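You operate a simulated robot arm through the tools that you are given. There is no shell and no other tool.

You run a simulated two-armed robot. Do the job below in one go: nothing can be reset, and whatever is moved stays where it is left.

Task
Raise the blind, switch off the low light and pull the corn forward.
Fine: blind right up, its knob back at STOP; use the pull bar and push it home; top light left on.

Only the result counts: the job must be done as asked and must still hold three seconds after the hand-in. Knocking over, shifting, dropping, spilling or breaking anything else fails it.

Robot
Two 7-joint arms with fingered hands on one trunk that stands fixed in place. Base frame: the origin is at the foot of the trunk, x ahead of it, y to its left, z up. Units: m, degrees, N and s.
The left shoulder is at [0.05, 0.214, 0.869], the right one opposite. With the tool pointing down near the work surface each hand reaches from about 0.4 to 0.9 m from the base axis, measured 20 degrees to its own side. Payload 3 kg a hand.
Tool frame (each hand has its own): the origin (TCP) lies between the finger pads and is the grasp point; the fingertips stand 0.026 m ahead of it; z points along the fingers, y is the line along which they close. The gripper opens to 0.132 m; its body begins 0.073 m behind the TCP. The gripper is a hand of 3 fingers: y runs from the thumb to the fingers, the wrist lies at [0, 0, -0.229] in the tool frame, and closing takes about 1.5 s.
Orientation is that of the tool frame in the base frame, as a unit quaternion [w, x, y, z]. With the fingers straight down and closing along the base's y, the tool's x points along the base's -x, its y along +y and its z along -z.

Tools
- The arms move only by the tool servo_tool. It takes "left_commands", "right_commands" or both (then of equal length, played together; a hand with none holds still); each is a list that holds one entry, the list of rows, each a list of 7 numbers: the shift along the base's x, y, z in m, then the turn, a rotation vector about the base's x, y, z in degrees, then the gripper command, from -1 (shut) to 1 (fully open), values between in proportion. In form: [[[tx, ty, tz, wx, wy, wz, claw], ...]]. A call has 1 to 20 rows; each row is the pose to reach, as a shift and turn from the pose commanded when the call began. Rows are played at 5 a second. More than 0.05 m and 8.6 degrees between two rows, or a gripper value outside its range, and nothing of the call is played. Where a pose cannot be reached the arm comes as near as it can. A force on the tool above 40 N (or 10 N above the force at the start of the call, whichever is more), or a blocked arm, ends the call early, and 0.2 s more pass. The fingers move at their own pace (about 0.072 m/s each) and stop on an object; they squeeze with about 28 N. The grip force told is the motor's: it shows also when the fingers shut on nothing. Time passes only in rows, and 0.2 s behind the last, so rows that repeat a pose let the fingers close. The reply holds the time, the measured pose of the TCP, the force on the tool along the base axes, the opening and the grip force, in the units named above and with some noise, with the torque about the TCP (base axes, N m) and any sound that the robot's microphone picked up, and new pictures: "views" is both (left out), scene, wrist or none (wrist: the cameras of the hands that moved).
- Cameras (640 x 400 px; columns grow to the right, rows downward): "scene" is now at [0.0384, -0.0255, 1.5195]; the picture's right is [-0.27, -0.96, 0.00], its down [-0.47, 0.13, -0.87] and it looks along [0.84, -0.23, -0.49] (base axes); focal length 336 px, centre (320, 200). "left" rides on the left gripper at [-0.062, 0.003, -0.092] in its tool frame; the picture's right is [-0.05, -1.00, 0.00], its down [0.83, -0.04, -0.56] and it looks along [0.55, -0.03, 0.83] (tool axes); focal length 230 px, centre (320, 200). "right" rides on the right gripper at [0.061, 0.003, -0.092] in its tool frame; the picture's right is [-0.05, 1.00, 0.00], its down [-0.83, -0.04, -0.56] and it looks along [-0.55, -0.03, 0.83] (tool axes); focal length 230 px, centre (320, 200). There is no depth. A picture from a camera that has moved, and an enlarged one, comes with that camera's place and axes in the base frame and with its lens.
- preshape(shape, hand): the hand has 3 fingers and takes this shape, open, in about a second: jaw (thumb against the fingers, like two jaws); tri (thumb and two fingers); tip (a fingertip pinch); poke (one finger out to press); point (the index stretched); flat (the hand flat); cup (the hand cupped); fist (a fist). The gripper value then closes the fingers along that shape, each until it touches; the sizes above hold for jaw. It gives what a move gives, with no picture.
- pan_tilt(pan, tilt): turns the head with the scene camera to pan (to the left, within 86 degrees either way) and tilt (down, from -29 to 69), counted from straight ahead of the robot. It gives what a move gives, and a new picture of the scene camera.
- enlarge(camera, box): a new picture of the part [left, top, right, bottom] of that camera's present view, enlarged. It takes no simulated time.
- hand_in(): hands the job in; it is judged then, once.

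Places have to be worked out from the pictures, the camera data and where the tool is seen. Open the grippers and draw the arms clear of the work before you hand the job in, unless the task says otherwise.

The tools are called as name(argument=value, ...) on one line, values as JSON. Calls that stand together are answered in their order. servo_tool: Moves the arms, as the interface text tells. Its arguments: {"type":"object","properties":{"left_commands":{"type":"array","items":{"type":"array","items":{"type":"array","items":{"type":"number"}}}},"right_commands":{"type":"array","items":{"type":"array","items":{"type":"array","items":{"type":"number"}}}},"views":{"type":"string","enum":["both","scene","wrist","none"]}},"required":[]} The other tools are called the same way: preshape (shape, hand) gives the hand a shape; pan_tilt (pan, tilt) turns the head that bears the scene camera; enlarge (camera, box) takes an enlarged picture of a part of a camera's view; hand_in () hands the job in.

At the start:

```text
t: 0.0
left_tcp_pos: [0.4898, 0.2106, 1.1884]
left_ee_rot: [-0.001, 0.038, 0.999, 0.0]
left_force: [-0.3, 0.5, 0.4]
left_wrist_torque: [0.0, -0.04, 0.01]
left_width: 0.1321
left_finger_force: 0.0
left_shape: jaw
right_tcp_pos: [0.3726, -0.2281, 1.2245]
right_ee_rot: [0.0, 0.038, 0.999, -0.001]
right_force: [0.4, 0.5, 0.2]
right_wrist_torque: [-0.01, 0.02, -0.02]
right_width: 0.1321
right_finger_force: 0.0
right_shape: jaw
head pan, tilt (commanded): [-15.4, 29.3]
```

scene: 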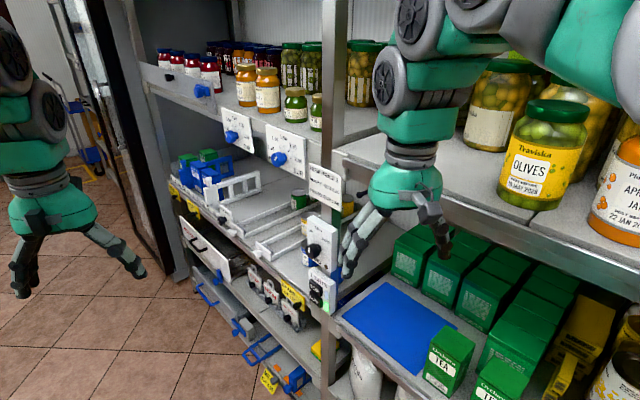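
right: 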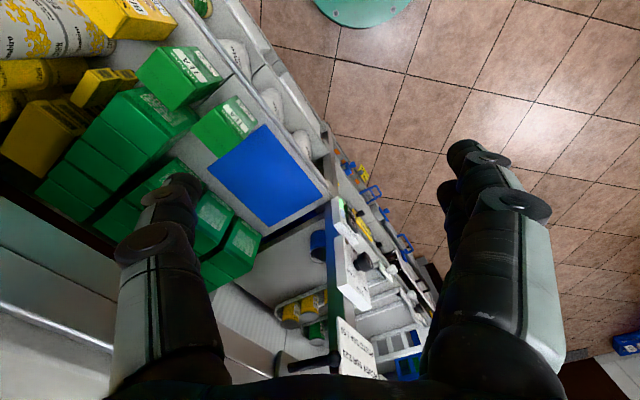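
left: 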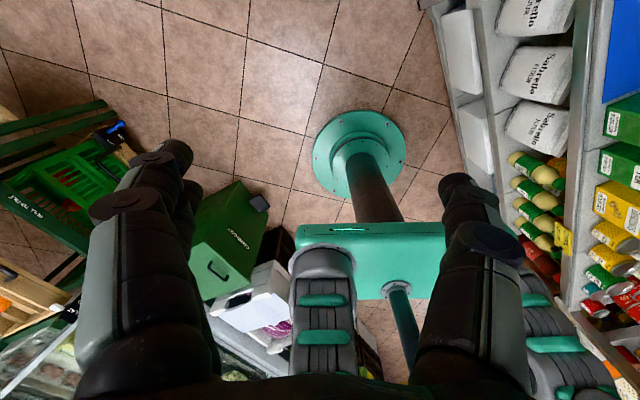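

I start by looking at the shelf more closely: knobs, signs and switch panel near the post in the middle of the picture.

enlarge(camera="scene", box=[200, 80, 360, 180])

enlarge(camera="scene", box=[240, 210, 400, 310])

enlarge(camera="scene", box=[160, 140, 320, 240])

enlarge(camera="scene", box=[180, 250, 340, 400])

```text
4.00 times, centred on (280, 130) of scene
camera zoom: at [0.0384, -0.0255, 1.5195], right [-0.27, -0.96, 0.0], down [-0.47, 0.13, -0.87], along [0.84, -0.23, -0.49], focal length 1346 px, centre (480, 480)
```

zoom: 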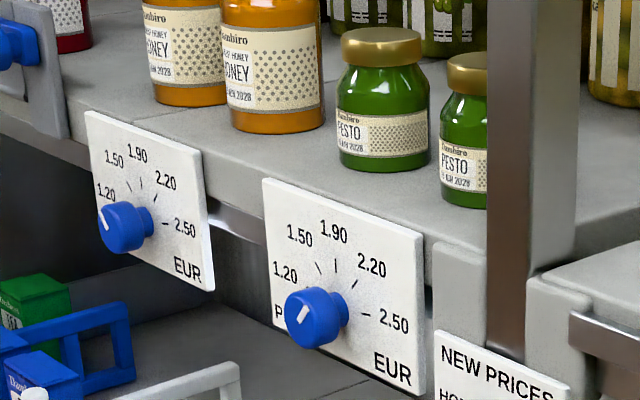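

```text
4.00 times, centred on (320, 260) of scene
camera zoom: at [0.0384, -0.0255, 1.5195], right [-0.27, -0.96, 0.0], down [-0.47, 0.13, -0.87], along [0.84, -0.23, -0.49], focal length 1346 px, centre (320, -40)
```

zoom: 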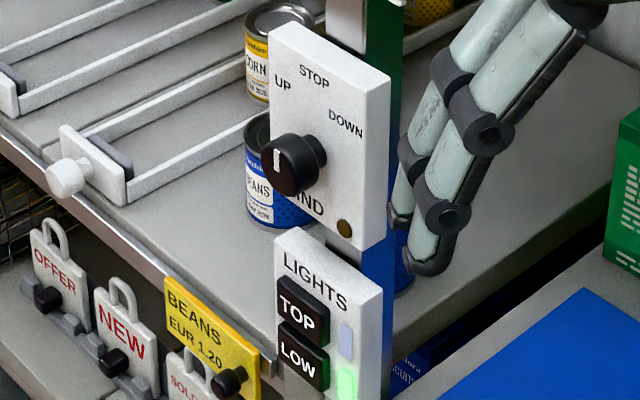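

```text
4.00 times, centred on (240, 190) of scene
camera zoom: at [0.0384, -0.0255, 1.5195], right [-0.27, -0.96, 0.0], down [-0.47, 0.13, -0.87], along [0.84, -0.23, -0.49], focal length 1346 px, centre (640, 240)
```

zoom: 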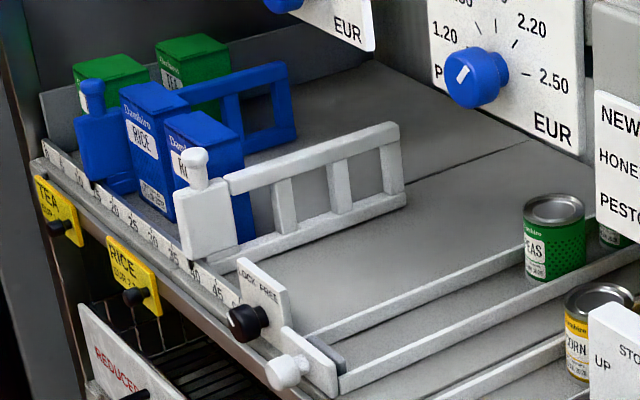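

```text
2.67 times, centred on (260, 325) of scene
camera zoom: at [0.0384, -0.0255, 1.5195], right [-0.27, -0.96, 0.0], down [-0.47, 0.13, -0.87], along [0.84, -0.23, -0.49], focal length 897 px, centre (480, -133)
```

zoom: 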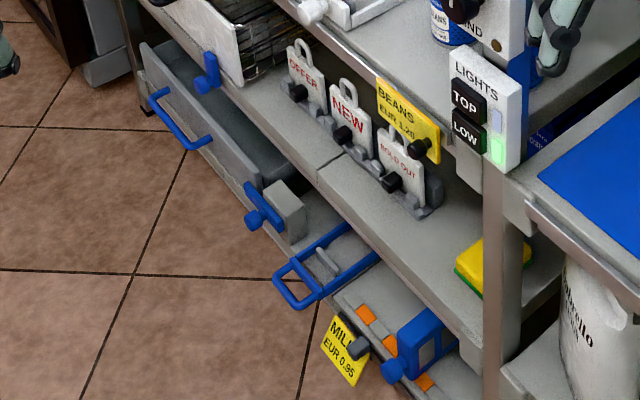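

The right panel holds a blind knob (UP/STOP/DOWN) and two light push-buttons with indicators. I look around to find the blind and to see the whole rack.

pan_tilt(pan=0, tilt=0)

pan_tilt(pan=-35, tilt=-10)

pan_tilt(pan=-15, tilt=45)

```text
t: 0.9
left_tcp_pos: [0.4901, 0.2098, 1.1888]
left_ee_rot: [0.001, 0.038, 0.999, 0.0]
left_force: [0.0, 0.3, -0.6]
left_wrist_torque: [0.03, -0.02, -0.02]
left_width: 0.1319
left_finger_force: 0.1
left_shape: jaw
right_tcp_pos: [0.3718, -0.229, 1.2241]
right_ee_rot: [0.001, 0.038, 0.999, 0.0]
right_force: [0.6, 0.8, -0.6]
right_wrist_torque: [-0.01, -0.04, 0.02]
right_width: 0.132
right_finger_force: 0.1
right_shape: jaw
head pan, tilt (commanded): [0.0, 0.0]
camera scene: at [0.0409, -0.0014, 1.5666], right [0.0, -1.0, 0.0], down [0.0, 0.0, -1.0], along [1.0, 0.0, 0.0], focal length 336 px, centre (320, 200)
```

scene: 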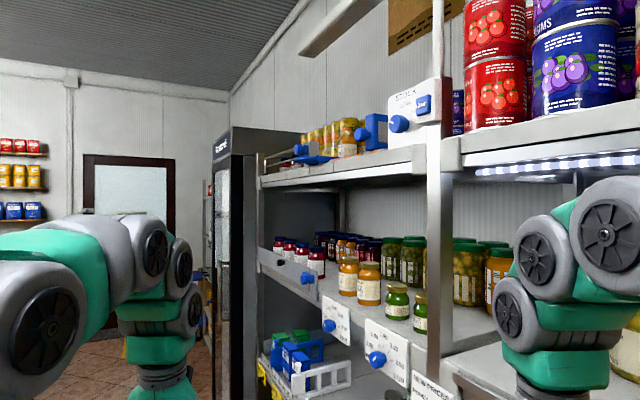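

```text
t: 1.9
left_tcp_pos: [0.4895, 0.2096, 1.1891]
left_ee_rot: [0.001, 0.038, 0.999, 0.001]
left_force: [-0.2, 0.7, -0.1]
left_wrist_torque: [0.0, 0.02, -0.01]
left_width: 0.1318
left_finger_force: 0.0
left_shape: jaw
right_tcp_pos: [0.3719, -0.2281, 1.2251]
right_ee_rot: [0.0, 0.038, 0.999, 0.0]
right_force: [-0.6, 0.1, -0.1]
right_wrist_torque: [-0.01, 0.02, 0.01]
right_width: 0.1317
right_finger_force: 0.1
right_shape: jaw
head pan, tilt (commanded): [-35.0, -10.0]
camera scene: at [0.02, -0.0497, 1.5819], right [-0.57, -0.82, 0.0], down [0.14, -0.1, -0.98], along [0.81, -0.56, 0.17], focal length 336 px, centre (320, 200)
```

scene: 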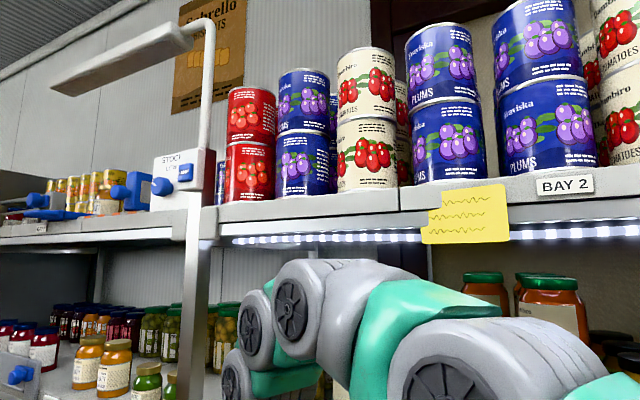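

```text
t: 3.2
left_tcp_pos: [0.4902, 0.2092, 1.1895]
left_ee_rot: [0.001, 0.039, 0.999, 0.0]
left_force: [-0.1, 0.2, 0.0]
left_wrist_torque: [-0.01, -0.02, 0.0]
left_width: 0.132
left_finger_force: 0.1
left_shape: jaw
right_tcp_pos: [0.3718, -0.2275, 1.2242]
right_ee_rot: [0.0, 0.038, 0.999, 0.0]
right_force: [0.2, 0.9, 0.7]
right_wrist_torque: [0.01, -0.03, -0.01]
right_width: 0.132
right_finger_force: 0.1
right_shape: jaw
head pan, tilt (commanded): [-15.0, 45.0]
camera scene: at [0.0295, -0.0225, 1.4958], right [-0.26, -0.97, 0.0], down [-0.68, 0.18, -0.71], along [0.68, -0.18, -0.71], focal length 336 px, centre (320, 200)
```

scene: 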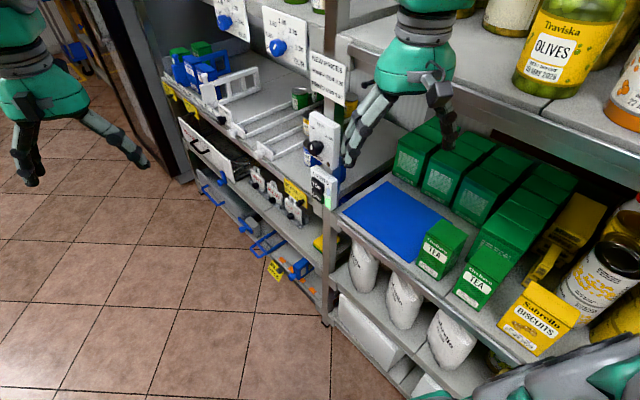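

The rack has two bays; the panel sits on the post between them. I look through the right wrist camera for a second viewpoint to triangulate, and look at the right-hand side too.

enlarge(camera="right", box=[290, 170, 450, 270])

enlarge(camera="right", box=[280, 270, 440, 370])

enlarge(camera="scene", box=[220, 80, 380, 180])

pan_tilt(pan=-50, tilt=30)

```text
4.00 times, centred on (370, 220) of right
camera zoom: at [0.3101, -0.2193, 1.3176], right [0.13, 0.99, 0.0], down [0.82, -0.11, 0.56], along [0.55, -0.07, -0.83], focal length 920 px, centre (120, 120)
```

zoom: 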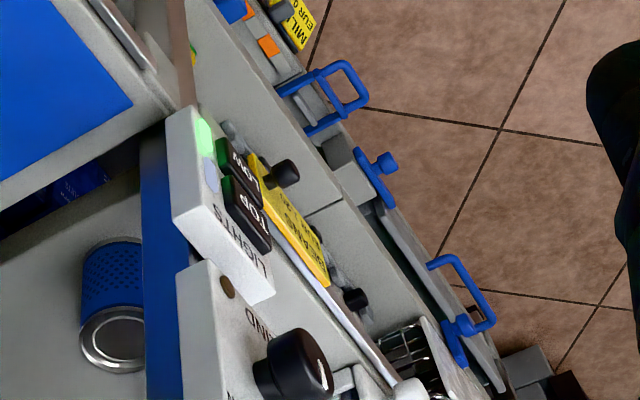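

```text
4.00 times, centred on (360, 320) of right
camera zoom: at [0.3101, -0.2193, 1.3176], right [0.13, 0.99, 0.0], down [0.82, -0.11, 0.56], along [0.55, -0.07, -0.83], focal length 920 px, centre (160, -280)
```

zoom: 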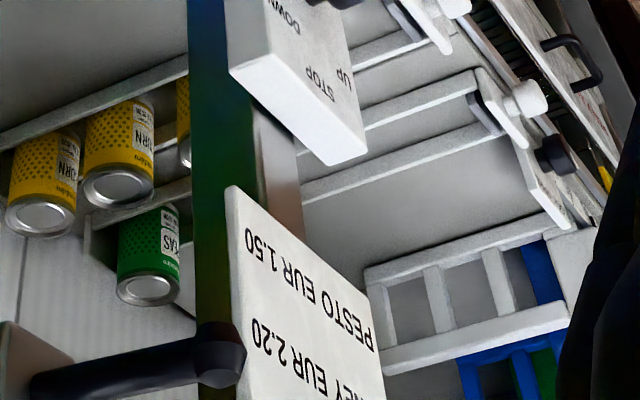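

```text
4.00 times, centred on (300, 130) of scene
camera zoom: at [0.0295, -0.0225, 1.4958], right [-0.26, -0.97, 0.0], down [-0.68, 0.18, -0.71], along [0.68, -0.18, -0.71], focal length 1346 px, centre (400, 480)
```

zoom: 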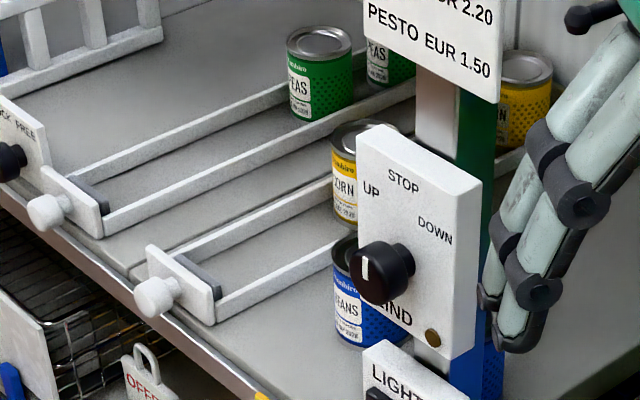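

```text
t: 4.2
left_tcp_pos: [0.4897, 0.21, 1.1885]
left_ee_rot: [0.0, 0.038, 0.999, -0.001]
left_force: [0.0, -0.5, -0.1]
left_wrist_torque: [-0.03, 0.01, -0.01]
left_width: 0.1321
left_finger_force: 0.0
left_shape: jaw
right_tcp_pos: [0.3706, -0.2277, 1.2249]
right_ee_rot: [0.0, 0.039, 0.999, 0.0]
right_force: [0.1, 0.4, -0.2]
right_wrist_torque: [0.02, 0.02, -0.02]
right_width: 0.1319
right_finger_force: 0.1
right_shape: jaw
head pan, tilt (commanded): [-50.0, 30.0]
camera scene: at [0.0091, -0.0706, 1.5183], right [-0.77, -0.64, 0.0], down [-0.32, 0.38, -0.87], along [0.56, -0.66, -0.5], focal length 336 px, centre (320, 200)
```

scene: 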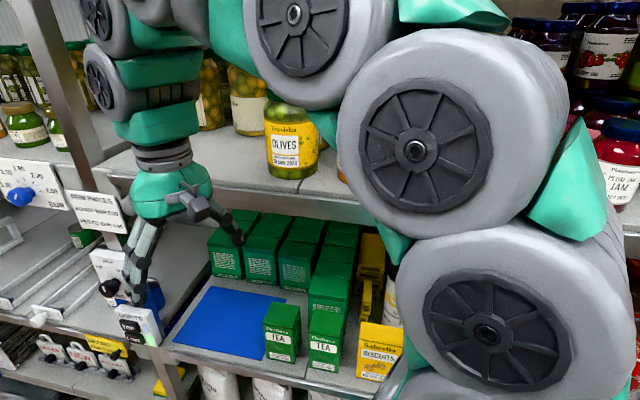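

By triangulating the scene and right wrist views I place the blind knob at about [0.66,-0.17,1.02], the LOW button near [0.67,-0.19,0.85] and the nearer lane's white knob at about [0.96,-0.06,0.80]; the rack face seems to run along [0.9,0.43]. I zoom in for details.

pan_tilt(pan=-15, tilt=38)

enlarge(camera="scene", box=[296, 110, 360, 150])

enlarge(camera="scene", box=[292, 150, 356, 190])

enlarge(camera="scene", box=[292, 190, 356, 230])

enlarge(camera="scene", box=[160, 100, 320, 200])

```text
t: 5.2
left_tcp_pos: [0.4903, 0.2094, 1.1879]
left_ee_rot: [0.0, 0.038, 0.999, 0.001]
left_force: [0.1, -0.1, -0.6]
left_wrist_torque: [0.03, 0.0, -0.01]
left_width: 0.132
left_finger_force: 0.1
left_shape: jaw
right_tcp_pos: [0.3717, -0.2283, 1.2246]
right_ee_rot: [0.001, 0.038, 0.999, 0.0]
right_force: [0.4, 0.0, -0.7]
right_wrist_torque: [0.02, 0.01, -0.03]
right_width: 0.1317
right_finger_force: 0.1
right_shape: jaw
head pan, tilt (commanded): [-15.0, 38.0]
camera scene: at [0.0343, -0.0238, 1.506], right [-0.26, -0.97, 0.0], down [-0.59, 0.16, -0.79], along [0.76, -0.2, -0.62], focal length 336 px, centre (320, 200)
```

scene: 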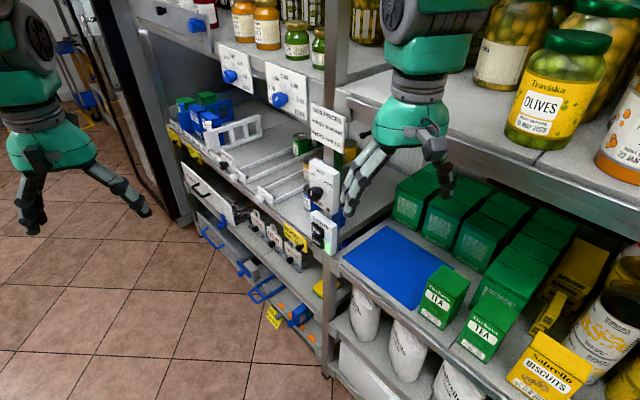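

```text
10.00 times, centred on (328, 130) of scene
camera zoom: at [0.0343, -0.0238, 1.506], right [-0.26, -0.97, 0.0], down [-0.59, 0.16, -0.79], along [0.76, -0.2, -0.62], focal length 3364 px, centre (240, 900)
```

zoom: 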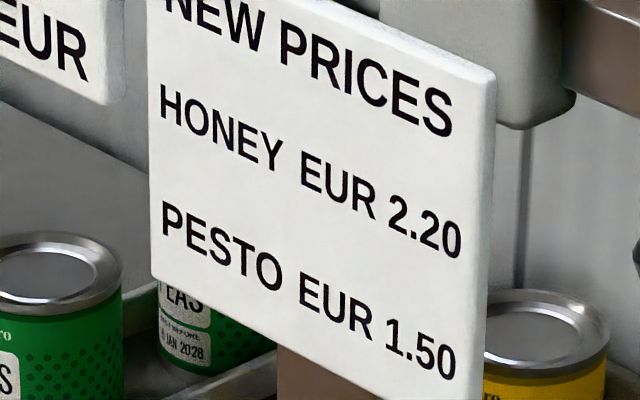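

```text
10.00 times, centred on (324, 170) of scene
camera zoom: at [0.0343, -0.0238, 1.506], right [-0.26, -0.97, 0.0], down [-0.59, 0.16, -0.79], along [0.76, -0.2, -0.62], focal length 3364 px, centre (280, 500)
```

zoom: 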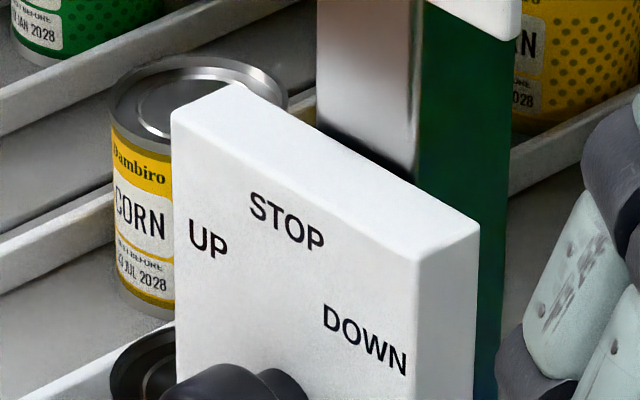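

```text
10.00 times, centred on (324, 210) of scene
camera zoom: at [0.0343, -0.0238, 1.506], right [-0.26, -0.97, 0.0], down [-0.59, 0.16, -0.79], along [0.76, -0.2, -0.62], focal length 3364 px, centre (280, 100)
```

zoom: 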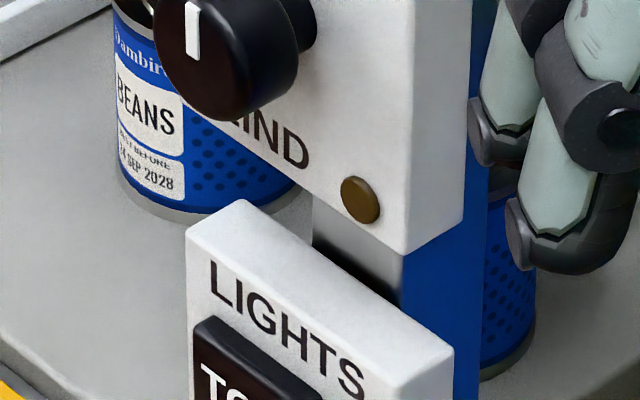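

```text
4.00 times, centred on (240, 150) of scene
camera zoom: at [0.0343, -0.0238, 1.506], right [-0.26, -0.97, 0.0], down [-0.59, 0.16, -0.79], along [0.76, -0.2, -0.62], focal length 1346 px, centre (640, 400)
```

zoom: 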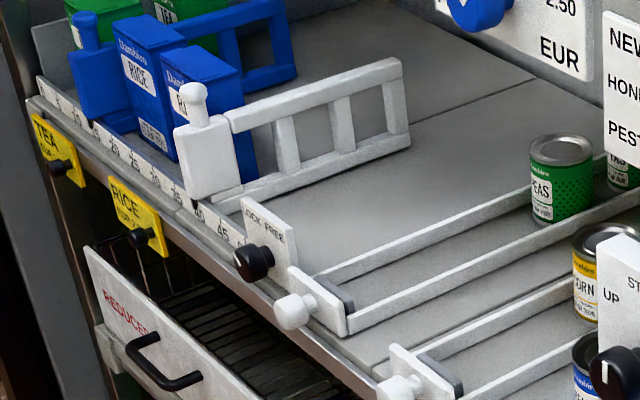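

I look at the blind knob centred in one crop, and at the LIGHTS panel.

enlarge(camera="scene", box=[296, 170, 360, 210])

enlarge(camera="scene", box=[296, 208, 360, 248])

enlarge(camera="scene", box=[320, 220, 640, 400])

enlarge(camera="scene", box=[320, 0, 640, 200])

```text
10.00 times, centred on (328, 190) of scene
camera zoom: at [0.0343, -0.0238, 1.506], right [-0.26, -0.97, 0.0], down [-0.59, 0.16, -0.79], along [0.76, -0.2, -0.62], focal length 3364 px, centre (240, 300)
```

zoom: 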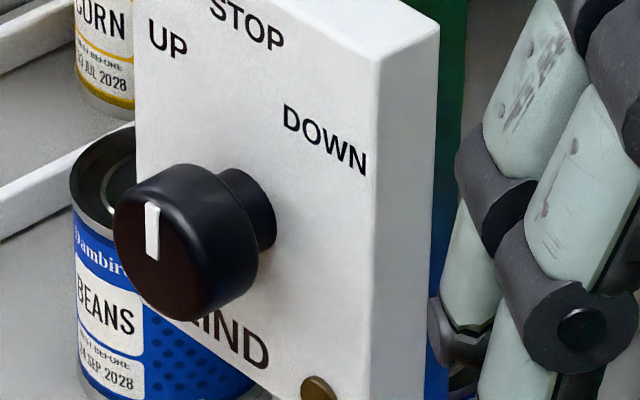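

```text
10.00 times, centred on (328, 228) of scene
camera zoom: at [0.0343, -0.0238, 1.506], right [-0.26, -0.97, 0.0], down [-0.59, 0.16, -0.79], along [0.76, -0.2, -0.62], focal length 3364 px, centre (240, -80)
```

zoom: 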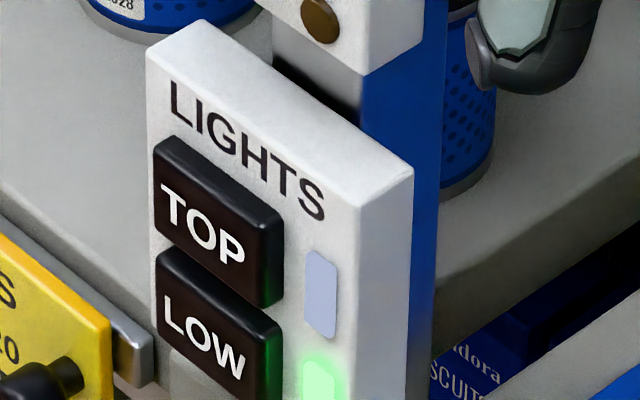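

```text
2.00 times, centred on (480, 310) of scene
camera zoom: at [0.0343, -0.0238, 1.506], right [-0.26, -0.97, 0.0], down [-0.59, 0.16, -0.79], along [0.76, -0.2, -0.62], focal length 673 px, centre (0, -20)
```

zoom: 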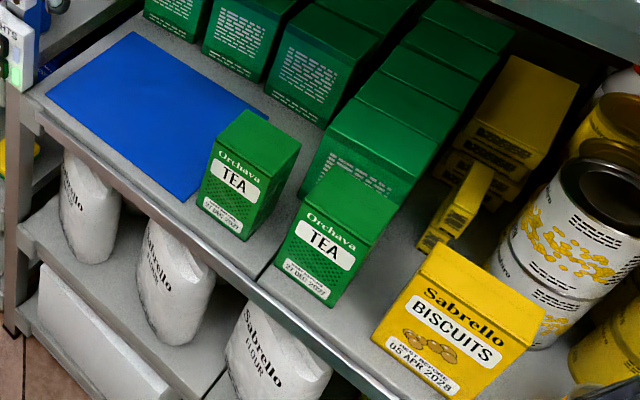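

```text
2.00 times, centred on (480, 100) of scene
camera zoom: at [0.0343, -0.0238, 1.506], right [-0.26, -0.97, 0.0], down [-0.59, 0.16, -0.79], along [0.76, -0.2, -0.62], focal length 673 px, centre (0, 400)
```

zoom: 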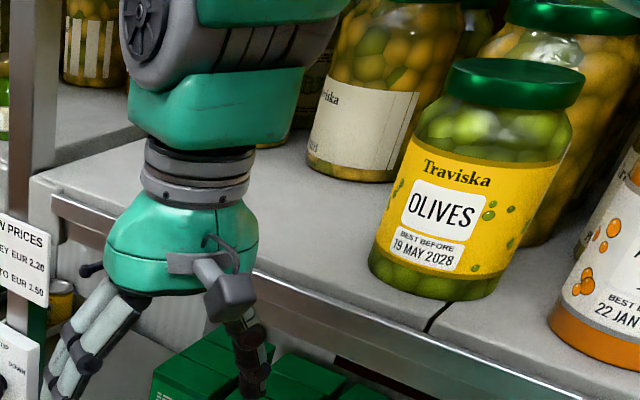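

The LOW indicator glows green, the knob's mark points to STOP, and the rack faces about [-0.43,0.9]. I swing the left hand to point at the panel from about 0.2 m away so its camera gives a close second view.

servo_tool(left_commands=[[[0.0052, -0.0132, -0.012, -3.771, -5.514, -3.343, 1], [0.0104, -0.0264, -0.024, -7.543, -11.029, -6.686, 1], [0.0156, -0.0396, -0.036, -11.314, -16.543, -10.029, 1], [0.0209, -0.0529, -0.048, -15.086, -22.057, -13.371, 1], [0.0261, -0.0661, -0.06, -18.857, -27.571, -16.714, 1], [0.0313, -0.0793, -0.072, -22.629, -33.086, -20.057, 1], [0.0365, -0.0925, -0.084, -26.4, -38.6, -23.4, 1], [0.0417, -0.1057, -0.096, -30.171, -44.114, -26.743, 1], [0.0469, -0.1189, -0.108, -33.943, -49.629, -30.086, 1], [0.0521, -0.1321, -0.12, -37.714, -55.143, -33.429, 1], [0.0574, -0.1454, -0.132, -41.486, -60.657, -36.771, 1], [0.0626, -0.1586, -0.144, -45.257, -66.171, -40.114, 1], [0.0678, -0.1718, -0.156, -49.029, -71.686, -43.457, 1], [0.073, -0.185, -0.168, -52.8, -77.2, -46.8, 1], [0.073, -0.185, -0.168, -52.8, -77.2, -46.8, 1]]], views="both")

```text
t: 8.4
left_tcp_pos: [0.5649, 0.0251, 1.0201]
left_ee_rot: [0.6, 0.377, 0.598, -0.376]
left_force: [0.7, 0.2, 0.3]
left_wrist_torque: [0.04, 0.04, 0.03]
left_width: 0.132
left_finger_force: 0.0
left_shape: jaw
left hand out of reach, approached as far as the arm can: row 11, 12
right_tcp_pos: [0.3716, -0.2269, 1.2234]
right_ee_rot: [-0.001, 0.038, 0.999, 0.0]
right_force: [0.9, -0.5, 0.0]
right_wrist_torque: [-0.06, 0.03, 0.01]
right_width: 0.132
right_finger_force: 0.1
right_shape: jaw
head pan, tilt (commanded): [-15.0, 38.0]
camera scene: at [0.0343, -0.0237, 1.506], right [-0.26, -0.97, 0.0], down [-0.59, 0.16, -0.79], along [0.76, -0.2, -0.62], focal length 336 px, centre (320, 200)
camera left: at [0.5277, 0.1102, 1.0818], right [-0.9, -0.43, 0.05], down [-0.28, 0.48, -0.83], along [0.33, -0.76, -0.55], focal length 230 px, centre (320, 200)
```

scene: 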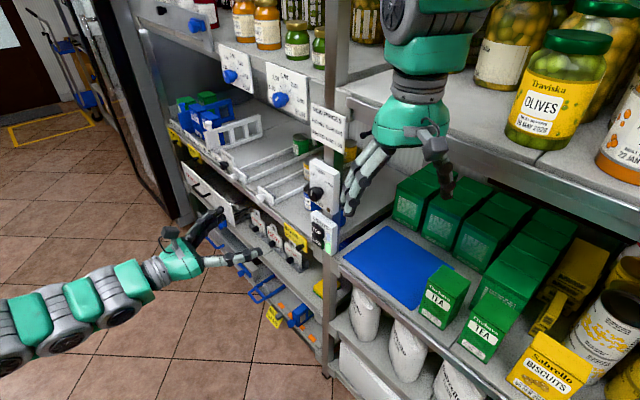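
left: 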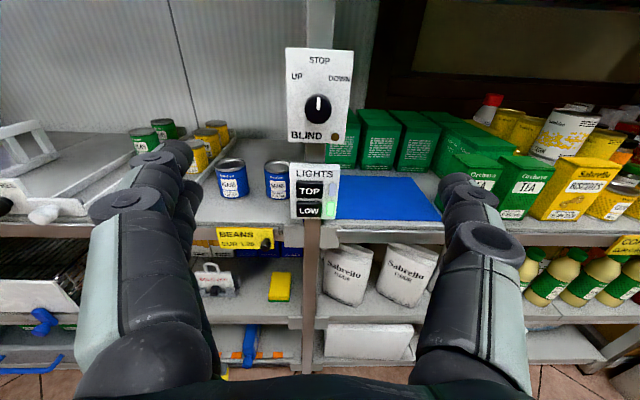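

The left wrist view is straight on to the panel, confirming the face normal, and shows knob at STOP. I zoom in on the panel, the dark window behind bay 2, and the corn lane.

enlarge(camera="left", box=[270, 30, 370, 230])

enlarge(camera="left", box=[340, 0, 640, 180])

enlarge(camera="left", box=[0, 90, 300, 290])

pan_tilt(pan=-35, tilt=15)

```text
2.00 times, centred on (320, 130) of left
camera zoom: at [0.5277, 0.1102, 1.0818], right [-0.9, -0.43, 0.05], down [-0.28, 0.48, -0.83], along [0.33, -0.76, -0.55], focal length 460 px, centre (320, 340)
```

zoom: 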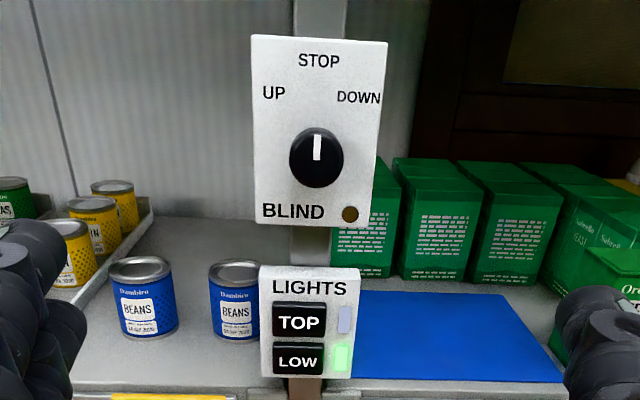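

```text
2.13 times, centred on (490, 90) of left
camera zoom: at [0.5277, 0.1102, 1.0818], right [-0.9, -0.43, 0.05], down [-0.28, 0.48, -0.83], along [0.33, -0.76, -0.55], focal length 491 px, centre (-43, 435)
```

zoom: 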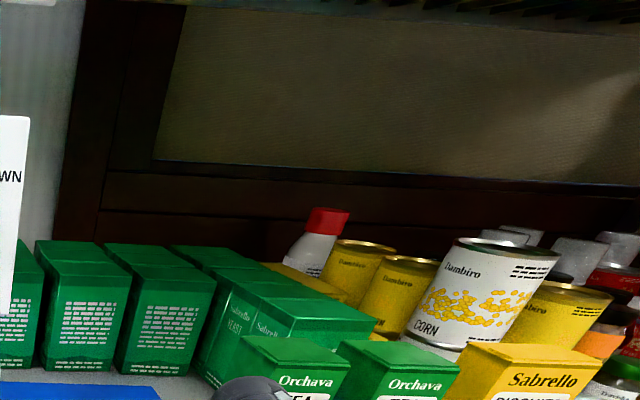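

```text
2.00 times, centred on (150, 190) of left
camera zoom: at [0.5277, 0.1102, 1.0818], right [-0.9, -0.43, 0.05], down [-0.28, 0.48, -0.83], along [0.33, -0.76, -0.55], focal length 460 px, centre (660, 220)
```

zoom: 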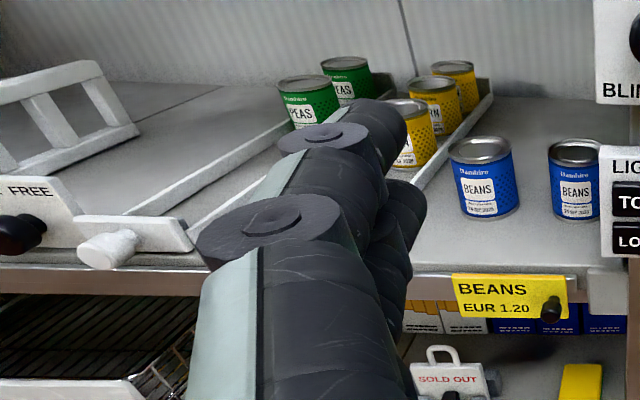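

```text
t: 9.3
left_tcp_pos: [0.564, 0.0246, 1.0209]
left_ee_rot: [0.599, 0.377, 0.598, -0.377]
left_force: [-0.3, -1.3, 0.6]
left_wrist_torque: [0.02, 0.02, -0.01]
left_width: 0.1317
left_finger_force: 0.1
left_shape: jaw
right_tcp_pos: [0.3714, -0.228, 1.2239]
right_ee_rot: [0.0, 0.039, 0.999, -0.001]
right_force: [0.9, 0.1, 0.2]
right_wrist_torque: [-0.01, 0.01, -0.04]
right_width: 0.1317
right_finger_force: 0.2
right_shape: jaw
head pan, tilt (commanded): [-35.0, 15.0]
camera scene: at [0.0274, -0.0549, 1.5425], right [-0.57, -0.82, 0.0], down [-0.21, 0.15, -0.97], along [0.79, -0.55, -0.26], focal length 336 px, centre (320, 200)
```

scene: 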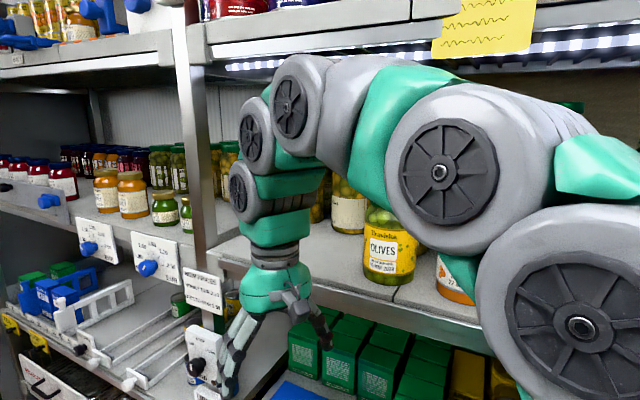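

Behind bay 2 there is a window with a dark frame and a beige blind drawn down – that is the blind to raise. I look up to see where its top is, so I can later judge "right up".

pan_tilt(pan=-55, tilt=-20)

pan_tilt(pan=-75, tilt=-5)

```text
t: 10.3
left_tcp_pos: [0.5648, 0.0247, 1.021]
left_ee_rot: [0.599, 0.377, 0.598, -0.377]
left_force: [0.5, -0.1, 0.2]
left_wrist_torque: [0.0, 0.0, 0.0]
left_width: 0.132
left_finger_force: 0.0
left_shape: jaw
right_tcp_pos: [0.3721, -0.2284, 1.2252]
right_ee_rot: [0.0, 0.039, 0.999, -0.001]
right_force: [0.1, 0.0, 0.6]
right_wrist_torque: [0.01, 0.02, -0.03]
right_width: 0.1319
right_finger_force: 0.1
right_shape: jaw
head pan, tilt (commanded): [-55.0, -20.0]
camera scene: at [-0.0054, -0.0637, 1.5959], right [-0.82, -0.57, 0.0], down [0.2, -0.28, -0.94], along [0.54, -0.77, 0.34], focal length 336 px, centre (320, 200)
```

scene: 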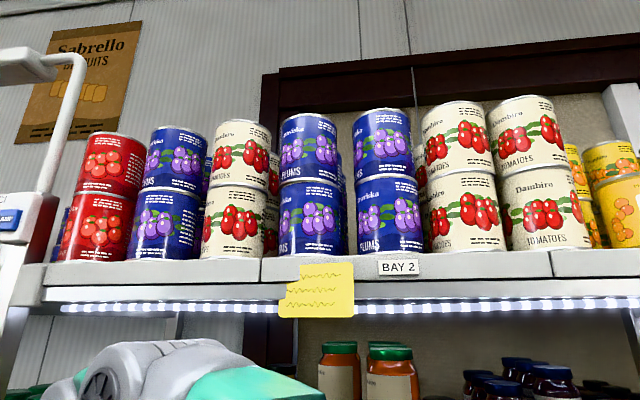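

```text
t: 11.1
left_tcp_pos: [0.5643, 0.0251, 1.0206]
left_ee_rot: [0.599, 0.376, 0.599, -0.376]
left_force: [0.9, -0.1, 0.2]
left_wrist_torque: [0.01, 0.0, 0.0]
left_width: 0.132
left_finger_force: 0.1
left_shape: jaw
right_tcp_pos: [0.372, -0.2276, 1.2241]
right_ee_rot: [0.0, 0.039, 0.999, 0.0]
right_force: [-0.1, -1.1, 0.2]
right_wrist_torque: [0.01, -0.04, -0.02]
right_width: 0.1319
right_finger_force: 0.0
right_shape: jaw
head pan, tilt (commanded): [-75.0, -5.0]
camera scene: at [-0.0264, -0.0859, 1.5745], right [-0.97, -0.26, 0.0], down [0.02, -0.08, -1.0], along [0.26, -0.96, 0.09], focal length 336 px, centre (320, 200)
```

scene: 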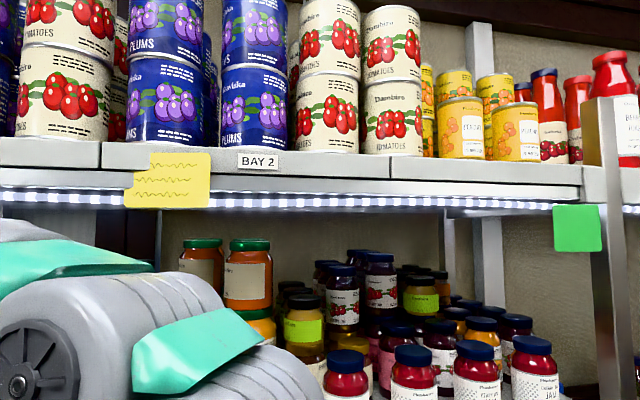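

The blind covers the window behind bay 2, and the top strip light is lit. Before grasping, I test in free space whether the wrist can roll about the knob axis toward UP by 45° and back.

servo_tool(left_commands=[[[0, 0, 0, -3.44, 7.22, 0, 1], [0, 0, 0, -6.89, 14.44, 0, 1], [0, 0, 0, -10.33, 21.66, 0, 1], [0, 0, 0, -13.78, 28.88, 0, 1], [0, 0, 0, -17.22, 36.1, 0, 1], [0, 0, 0, -19.37, 40.6, 0, 1], [0, 0, 0, -19.37, 40.6, 0, 1]]], views="wrist")

servo_tool(left_commands=[[[0, 0, 0, 3.44, -7.22, 0, 1], [0, 0, 0, 6.89, -14.44, 0, 1], [0, 0, 0, 10.33, -21.66, 0, 1], [0, 0, 0, 13.78, -28.88, 0, 1], [0, 0, 0, 17.22, -36.1, 0, 1], [0, 0, 0, 19.37, -40.6, 0, 1], [0, 0, 0, 22.6, -47.4, 0, 1], [0, 0, 0, 25.8, -54.15, 0, 1], [0, 0, 0, 29.05, -60.9, 0, 1]]], views="wrist")

```text
t: 12.7
left_tcp_pos: [0.5633, 0.0242, 1.0211]
left_ee_rot: [0.409, 0.12, 0.697, -0.577]
left_force: [-0.7, 0.7, -0.2]
left_wrist_torque: [0.0, 0.03, -0.03]
left_width: 0.1319
left_finger_force: 0.1
left_shape: jaw
right_tcp_pos: [0.3705, -0.2282, 1.2238]
right_ee_rot: [0.0, 0.039, 0.999, 0.0]
right_force: [-0.3, 0.6, -0.6]
right_wrist_torque: [0.02, -0.01, -0.01]
right_width: 0.1319
right_finger_force: 0.1
right_shape: jaw
head pan, tilt (commanded): [-75.0, -5.0]
camera left: at [0.5649, 0.1281, 1.0616], right [-0.6, -0.29, 0.74], down [-0.8, 0.23, -0.56], along [-0.01, -0.93, -0.37], focal length 230 px, centre (320, 200)
```

left: 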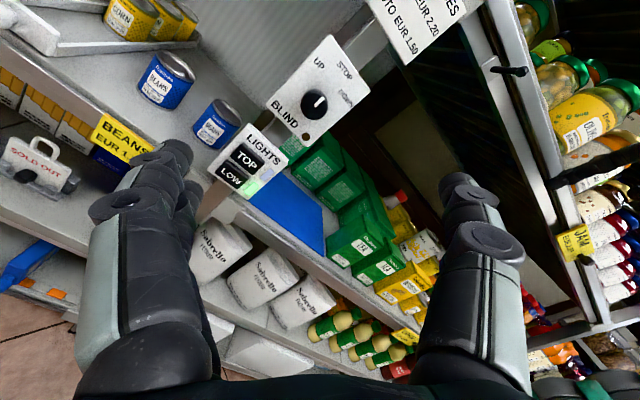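

```text
t: 14.7
left_tcp_pos: [0.5631, 0.0253, 1.0207]
left_ee_rot: [0.661, 0.488, 0.511, -0.252]
left_force: [0.0, -0.1, 0.0]
left_wrist_torque: [0.0, -0.06, -0.03]
left_width: 0.1319
left_finger_force: 0.1
left_shape: jaw
right_tcp_pos: [0.3719, -0.2285, 1.2246]
right_ee_rot: [0.0, 0.039, 0.999, 0.0]
right_force: [-0.1, -0.3, 0.2]
right_wrist_torque: [-0.01, -0.04, -0.01]
right_width: 0.1321
right_finger_force: 0.0
right_shape: jaw
head pan, tilt (commanded): [-75.0, -5.0]
camera left: at [0.505, 0.0998, 1.0785], right [-0.85, -0.41, -0.34], down [0.01, 0.62, -0.78], along [0.53, -0.67, -0.52], focal length 230 px, centre (320, 200)
```

left: 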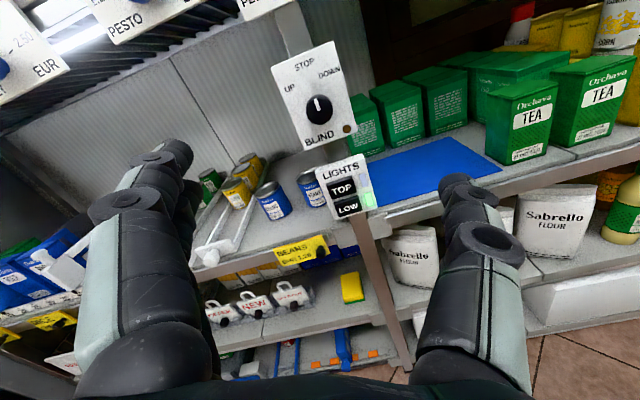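

Both ends of the roll are reachable; I'm now at about -22.5° roll. I aim at the head back toward the window and advance the left hand to about 5 cm in front of the knob grasp point.

servo_tool(left_commands=[[[0.0117, -0.0232, -0.001, 0, 0, 0, 1], [0.0233, -0.0463, -0.002, 0, 0, 0, 1], [0.035, -0.0695, -0.003, 0, 0, 0, 1], [0.0467, -0.0927, -0.004, 0, 0, 0, 1], [0.0583, -0.1158, -0.005, 0, 0, 0, 1], [0.07, -0.139, -0.006, 0, 0, 0, 1], [0.07, -0.139, -0.006, 0, 0, 0, 1]]], views="wrist")

pan_tilt(pan=-15, tilt=38)

enlarge(camera="scene", box=[240, 120, 400, 220])

```text
t: 16.3
left_tcp_pos: [0.6331, -0.1139, 1.0148]
left_ee_rot: [0.661, 0.487, 0.512, -0.253]
left_force: [-0.2, -0.2, 0.3]
left_wrist_torque: [-0.07, -0.02, 0.01]
left_width: 0.1319
left_finger_force: 0.2
left_shape: jaw
right_tcp_pos: [0.3728, -0.2277, 1.2239]
right_ee_rot: [-0.001, 0.038, 0.999, -0.001]
right_force: [-0.2, -0.3, -0.6]
right_wrist_torque: [0.0, -0.03, 0.02]
right_width: 0.1318
right_finger_force: 0.1
right_shape: jaw
head pan, tilt (commanded): [-75.0, -5.0]
camera left: at [0.5746, -0.0389, 1.0724], right [-0.85, -0.41, -0.34], down [0.01, 0.62, -0.78], along [0.53, -0.67, -0.52], focal length 230 px, centre (320, 200)
```

left: 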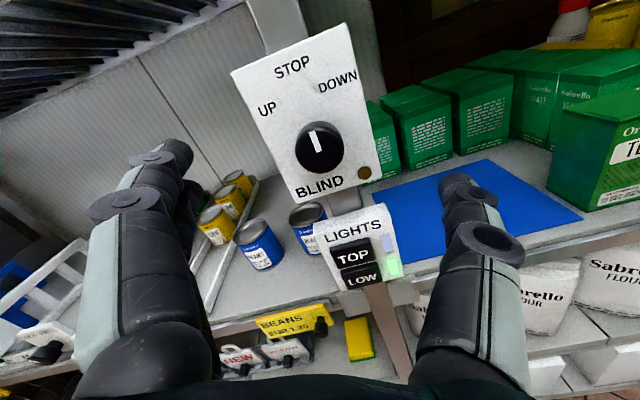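

```text
t: 17.6
left_tcp_pos: [0.6337, -0.1125, 1.0149]
left_ee_rot: [0.66, 0.488, 0.511, -0.254]
left_force: [-0.3, -0.1, 0.5]
left_wrist_torque: [0.0, -0.02, -0.02]
left_width: 0.1317
left_finger_force: 0.1
left_shape: jaw
right_tcp_pos: [0.3718, -0.2278, 1.2249]
right_ee_rot: [-0.001, 0.039, 0.999, 0.0]
right_force: [-0.8, -0.1, -0.1]
right_wrist_torque: [0.0, 0.01, -0.01]
right_width: 0.1319
right_finger_force: 0.0
right_shape: jaw
head pan, tilt (commanded): [-15.0, 38.0]
camera scene: at [0.0343, -0.0238, 1.506], right [-0.26, -0.97, 0.0], down [-0.59, 0.16, -0.79], along [0.76, -0.2, -0.62], focal length 336 px, centre (320, 200)
```

scene: 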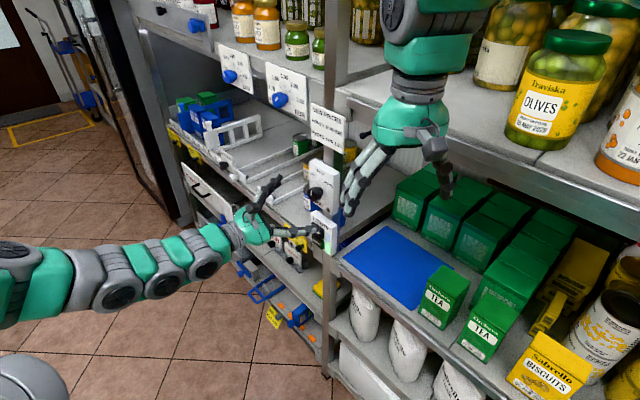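

```text
4.00 times, centred on (320, 170) of scene
camera zoom: at [0.0343, -0.0238, 1.506], right [-0.26, -0.97, 0.0], down [-0.59, 0.16, -0.79], along [0.76, -0.2, -0.62], focal length 1346 px, centre (320, 320)
```

zoom: 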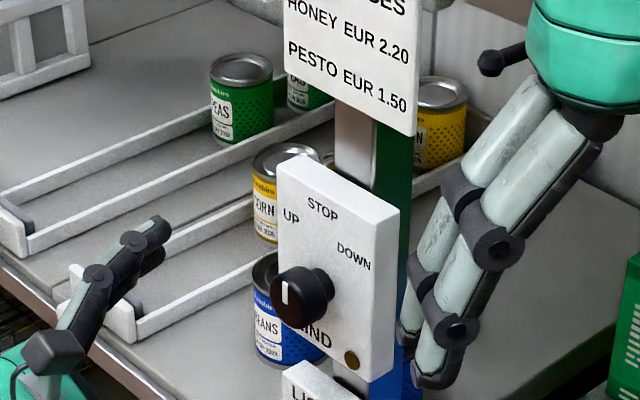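

The knob appears in line with the TCP in the wrist view (expected row 152, seen about 148). I advance 5 cm with the fingers open, then check before closing.

servo_tool(left_commands=[[[0.0043, -0.009, 0.0005, 0, 0, 0, 1], [0.0086, -0.018, 0.001, 0, 0, 0, 1], [0.0129, -0.0271, 0.0015, 0, 0, 0, 1], [0.0172, -0.0361, 0.002, 0, 0, 0, 1], [0.0215, -0.0451, 0.002, 0, 0, 0, 1], [0.0215, -0.0451, 0.002, 0, 0, 0, 1]]], views="both")

enlarge(camera="scene", box=[260, 130, 388, 210])

```text
t: 19.0
left_tcp_pos: [0.6544, -0.1596, 1.0173]
left_ee_rot: [0.662, 0.486, 0.513, -0.252]
left_force: [0.2, 0.0, 0.5]
left_wrist_torque: [0.02, 0.01, 0.01]
left_width: 0.1319
left_finger_force: 0.0
left_shape: jaw
right_tcp_pos: [0.3718, -0.2281, 1.2244]
right_ee_rot: [0.0, 0.038, 0.999, 0.0]
right_force: [0.7, 0.6, 0.1]
right_wrist_torque: [-0.02, 0.0, -0.02]
right_width: 0.1319
right_finger_force: 0.1
right_shape: jaw
head pan, tilt (commanded): [-15.0, 38.0]
camera scene: at [0.0343, -0.0237, 1.506], right [-0.26, -0.97, 0.0], down [-0.59, 0.16, -0.79], along [0.76, -0.2, -0.62], focal length 336 px, centre (320, 200)
camera left: at [0.5959, -0.0846, 1.0742], right [-0.85, -0.41, -0.34], down [0.01, 0.62, -0.78], along [0.53, -0.67, -0.52], focal length 230 px, centre (320, 200)
```

scene: 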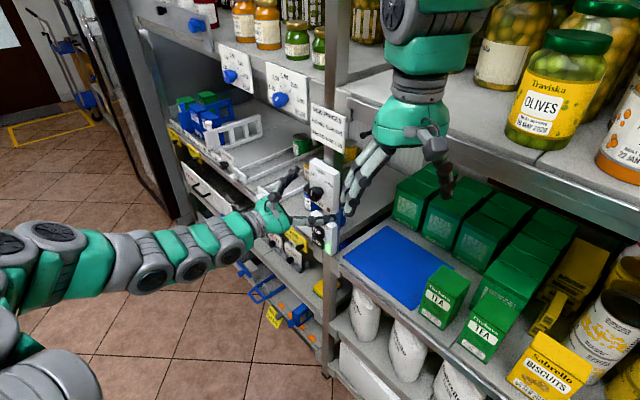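
left: 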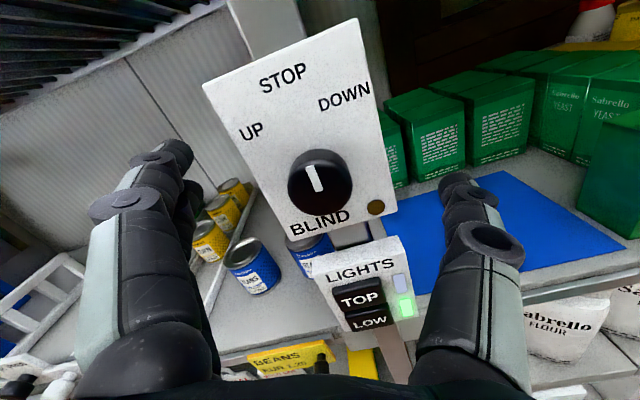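

```text
5.00 times, centred on (324, 170) of scene
camera zoom: at [0.0343, -0.0237, 1.506], right [-0.26, -0.97, 0.0], down [-0.59, 0.16, -0.79], along [0.76, -0.2, -0.62], focal length 1682 px, centre (300, 350)
```

zoom: 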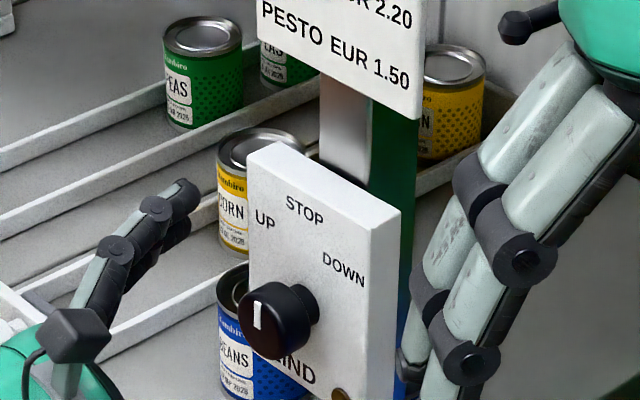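

The panel is about 40 mm ahead of the TCP and the knob front 10–17 mm ahead, so fingertips (26 mm ahead) still have room. I advance 5 mm more and close the jaw gently on the knob.

servo_tool(left_commands=[[[0.0022, -0.0045, 0.0, 0, 0, 0, 1], [0.0022, -0.0045, 0.0, 0, 0, 0, 0.5], [0.0022, -0.0045, 0.0, 0, 0, 0, 0.2], [0.0022, -0.0045, 0.0, 0, 0, 0, 0.0], [0.0022, -0.0045, 0.0, 0, 0, 0, -0.2], [0.0022, -0.0045, 0.0, 0, 0, 0, -0.2]]], views="wrist")

enlarge(camera="scene", box=[260, 130, 388, 210])

```text
t: 20.4
left_tcp_pos: [0.6556, -0.1634, 1.0159]
left_ee_rot: [0.661, 0.486, 0.512, -0.253]
left_force: [0.1, 0.8, 0.3]
left_wrist_torque: [-0.02, -0.02, 0.0]
left_width: 0.0534
left_finger_force: 0.1
left_shape: jaw
right_tcp_pos: [0.3719, -0.2279, 1.224]
right_ee_rot: [0.0, 0.039, 0.999, -0.001]
right_force: [0.3, -0.6, 0.8]
right_wrist_torque: [0.0, -0.01, 0.01]
right_width: 0.1321
right_finger_force: 0.0
right_shape: jaw
head pan, tilt (commanded): [-15.0, 38.0]
camera left: at [0.5976, -0.0894, 1.0743], right [-0.85, -0.41, -0.34], down [0.01, 0.62, -0.78], along [0.53, -0.67, -0.52], focal length 230 px, centre (320, 200)
```

left: 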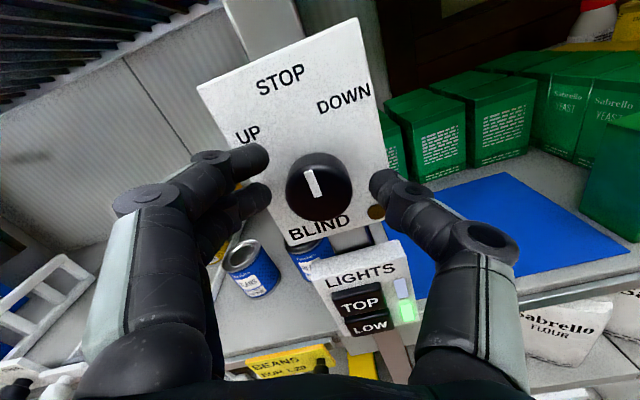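

```text
5.00 times, centred on (324, 170) of scene
camera zoom: at [0.0343, -0.0237, 1.506], right [-0.26, -0.97, 0.0], down [-0.59, 0.16, -0.79], along [0.76, -0.2, -0.62], focal length 1682 px, centre (300, 350)
```

zoom: 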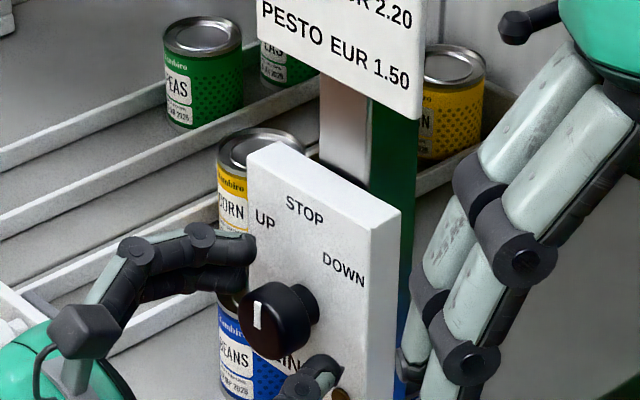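

The two fingers and the thumb straddle the knob at its height. I close fully onto it.

servo_tool(left_commands=[[[0, 0, 0, 0, 0, 0, -0.4], [0, 0, 0, 0, 0, 0, -0.5], [0, 0, 0, 0, 0, 0, -0.6], [0, 0, 0, 0, 0, 0, -0.8], [0, 0, 0, 0, 0, 0, -1], [0, 0, 0, 0, 0, 0, -1]]], views="wrist")

enlarge(camera="scene", box=[260, 130, 388, 210])

```text
t: 21.8
left_tcp_pos: [0.6566, -0.1644, 1.0167]
left_ee_rot: [0.661, 0.486, 0.513, -0.253]
left_force: [0.0, -4.0, 2.9]
left_wrist_torque: [-0.06, -0.06, -0.01]
left_width: 0.0265
left_finger_force: 27.5
left_shape: jaw
right_tcp_pos: [0.3725, -0.2293, 1.224]
right_ee_rot: [0.0, 0.038, 0.999, 0.0]
right_force: [0.1, 0.0, 0.9]
right_wrist_torque: [-0.02, -0.01, 0.0]
right_width: 0.1318
right_finger_force: 0.1
right_shape: jaw
head pan, tilt (commanded): [-15.0, 38.0]
camera left: at [0.5975, -0.0896, 1.0744], right [-0.85, -0.41, -0.34], down [0.01, 0.62, -0.78], along [0.53, -0.67, -0.52], focal length 230 px, centre (320, 200)
```

left: 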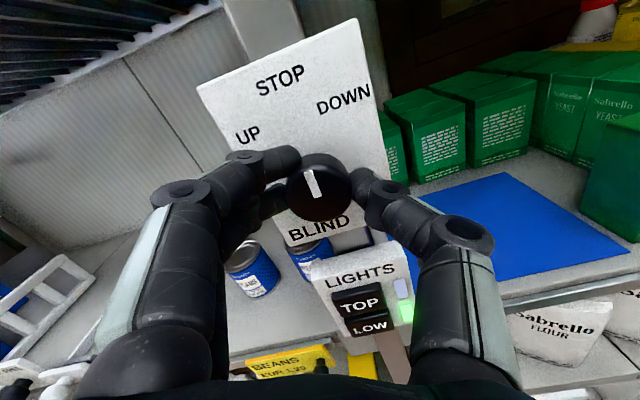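

```text
5.00 times, centred on (324, 170) of scene
camera zoom: at [0.0342, -0.0238, 1.506], right [-0.26, -0.97, 0.0], down [-0.59, 0.16, -0.79], along [0.76, -0.2, -0.62], focal length 1682 px, centre (300, 350)
```

zoom: 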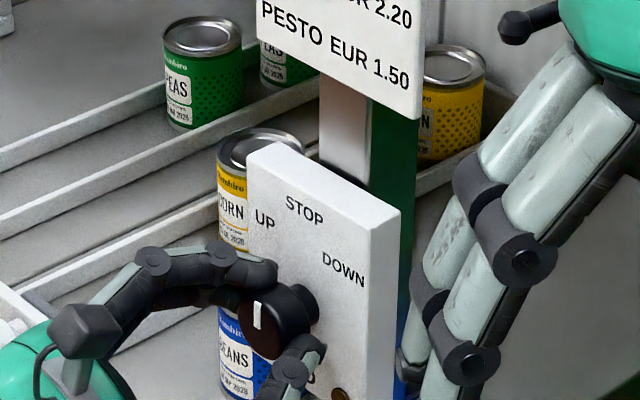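

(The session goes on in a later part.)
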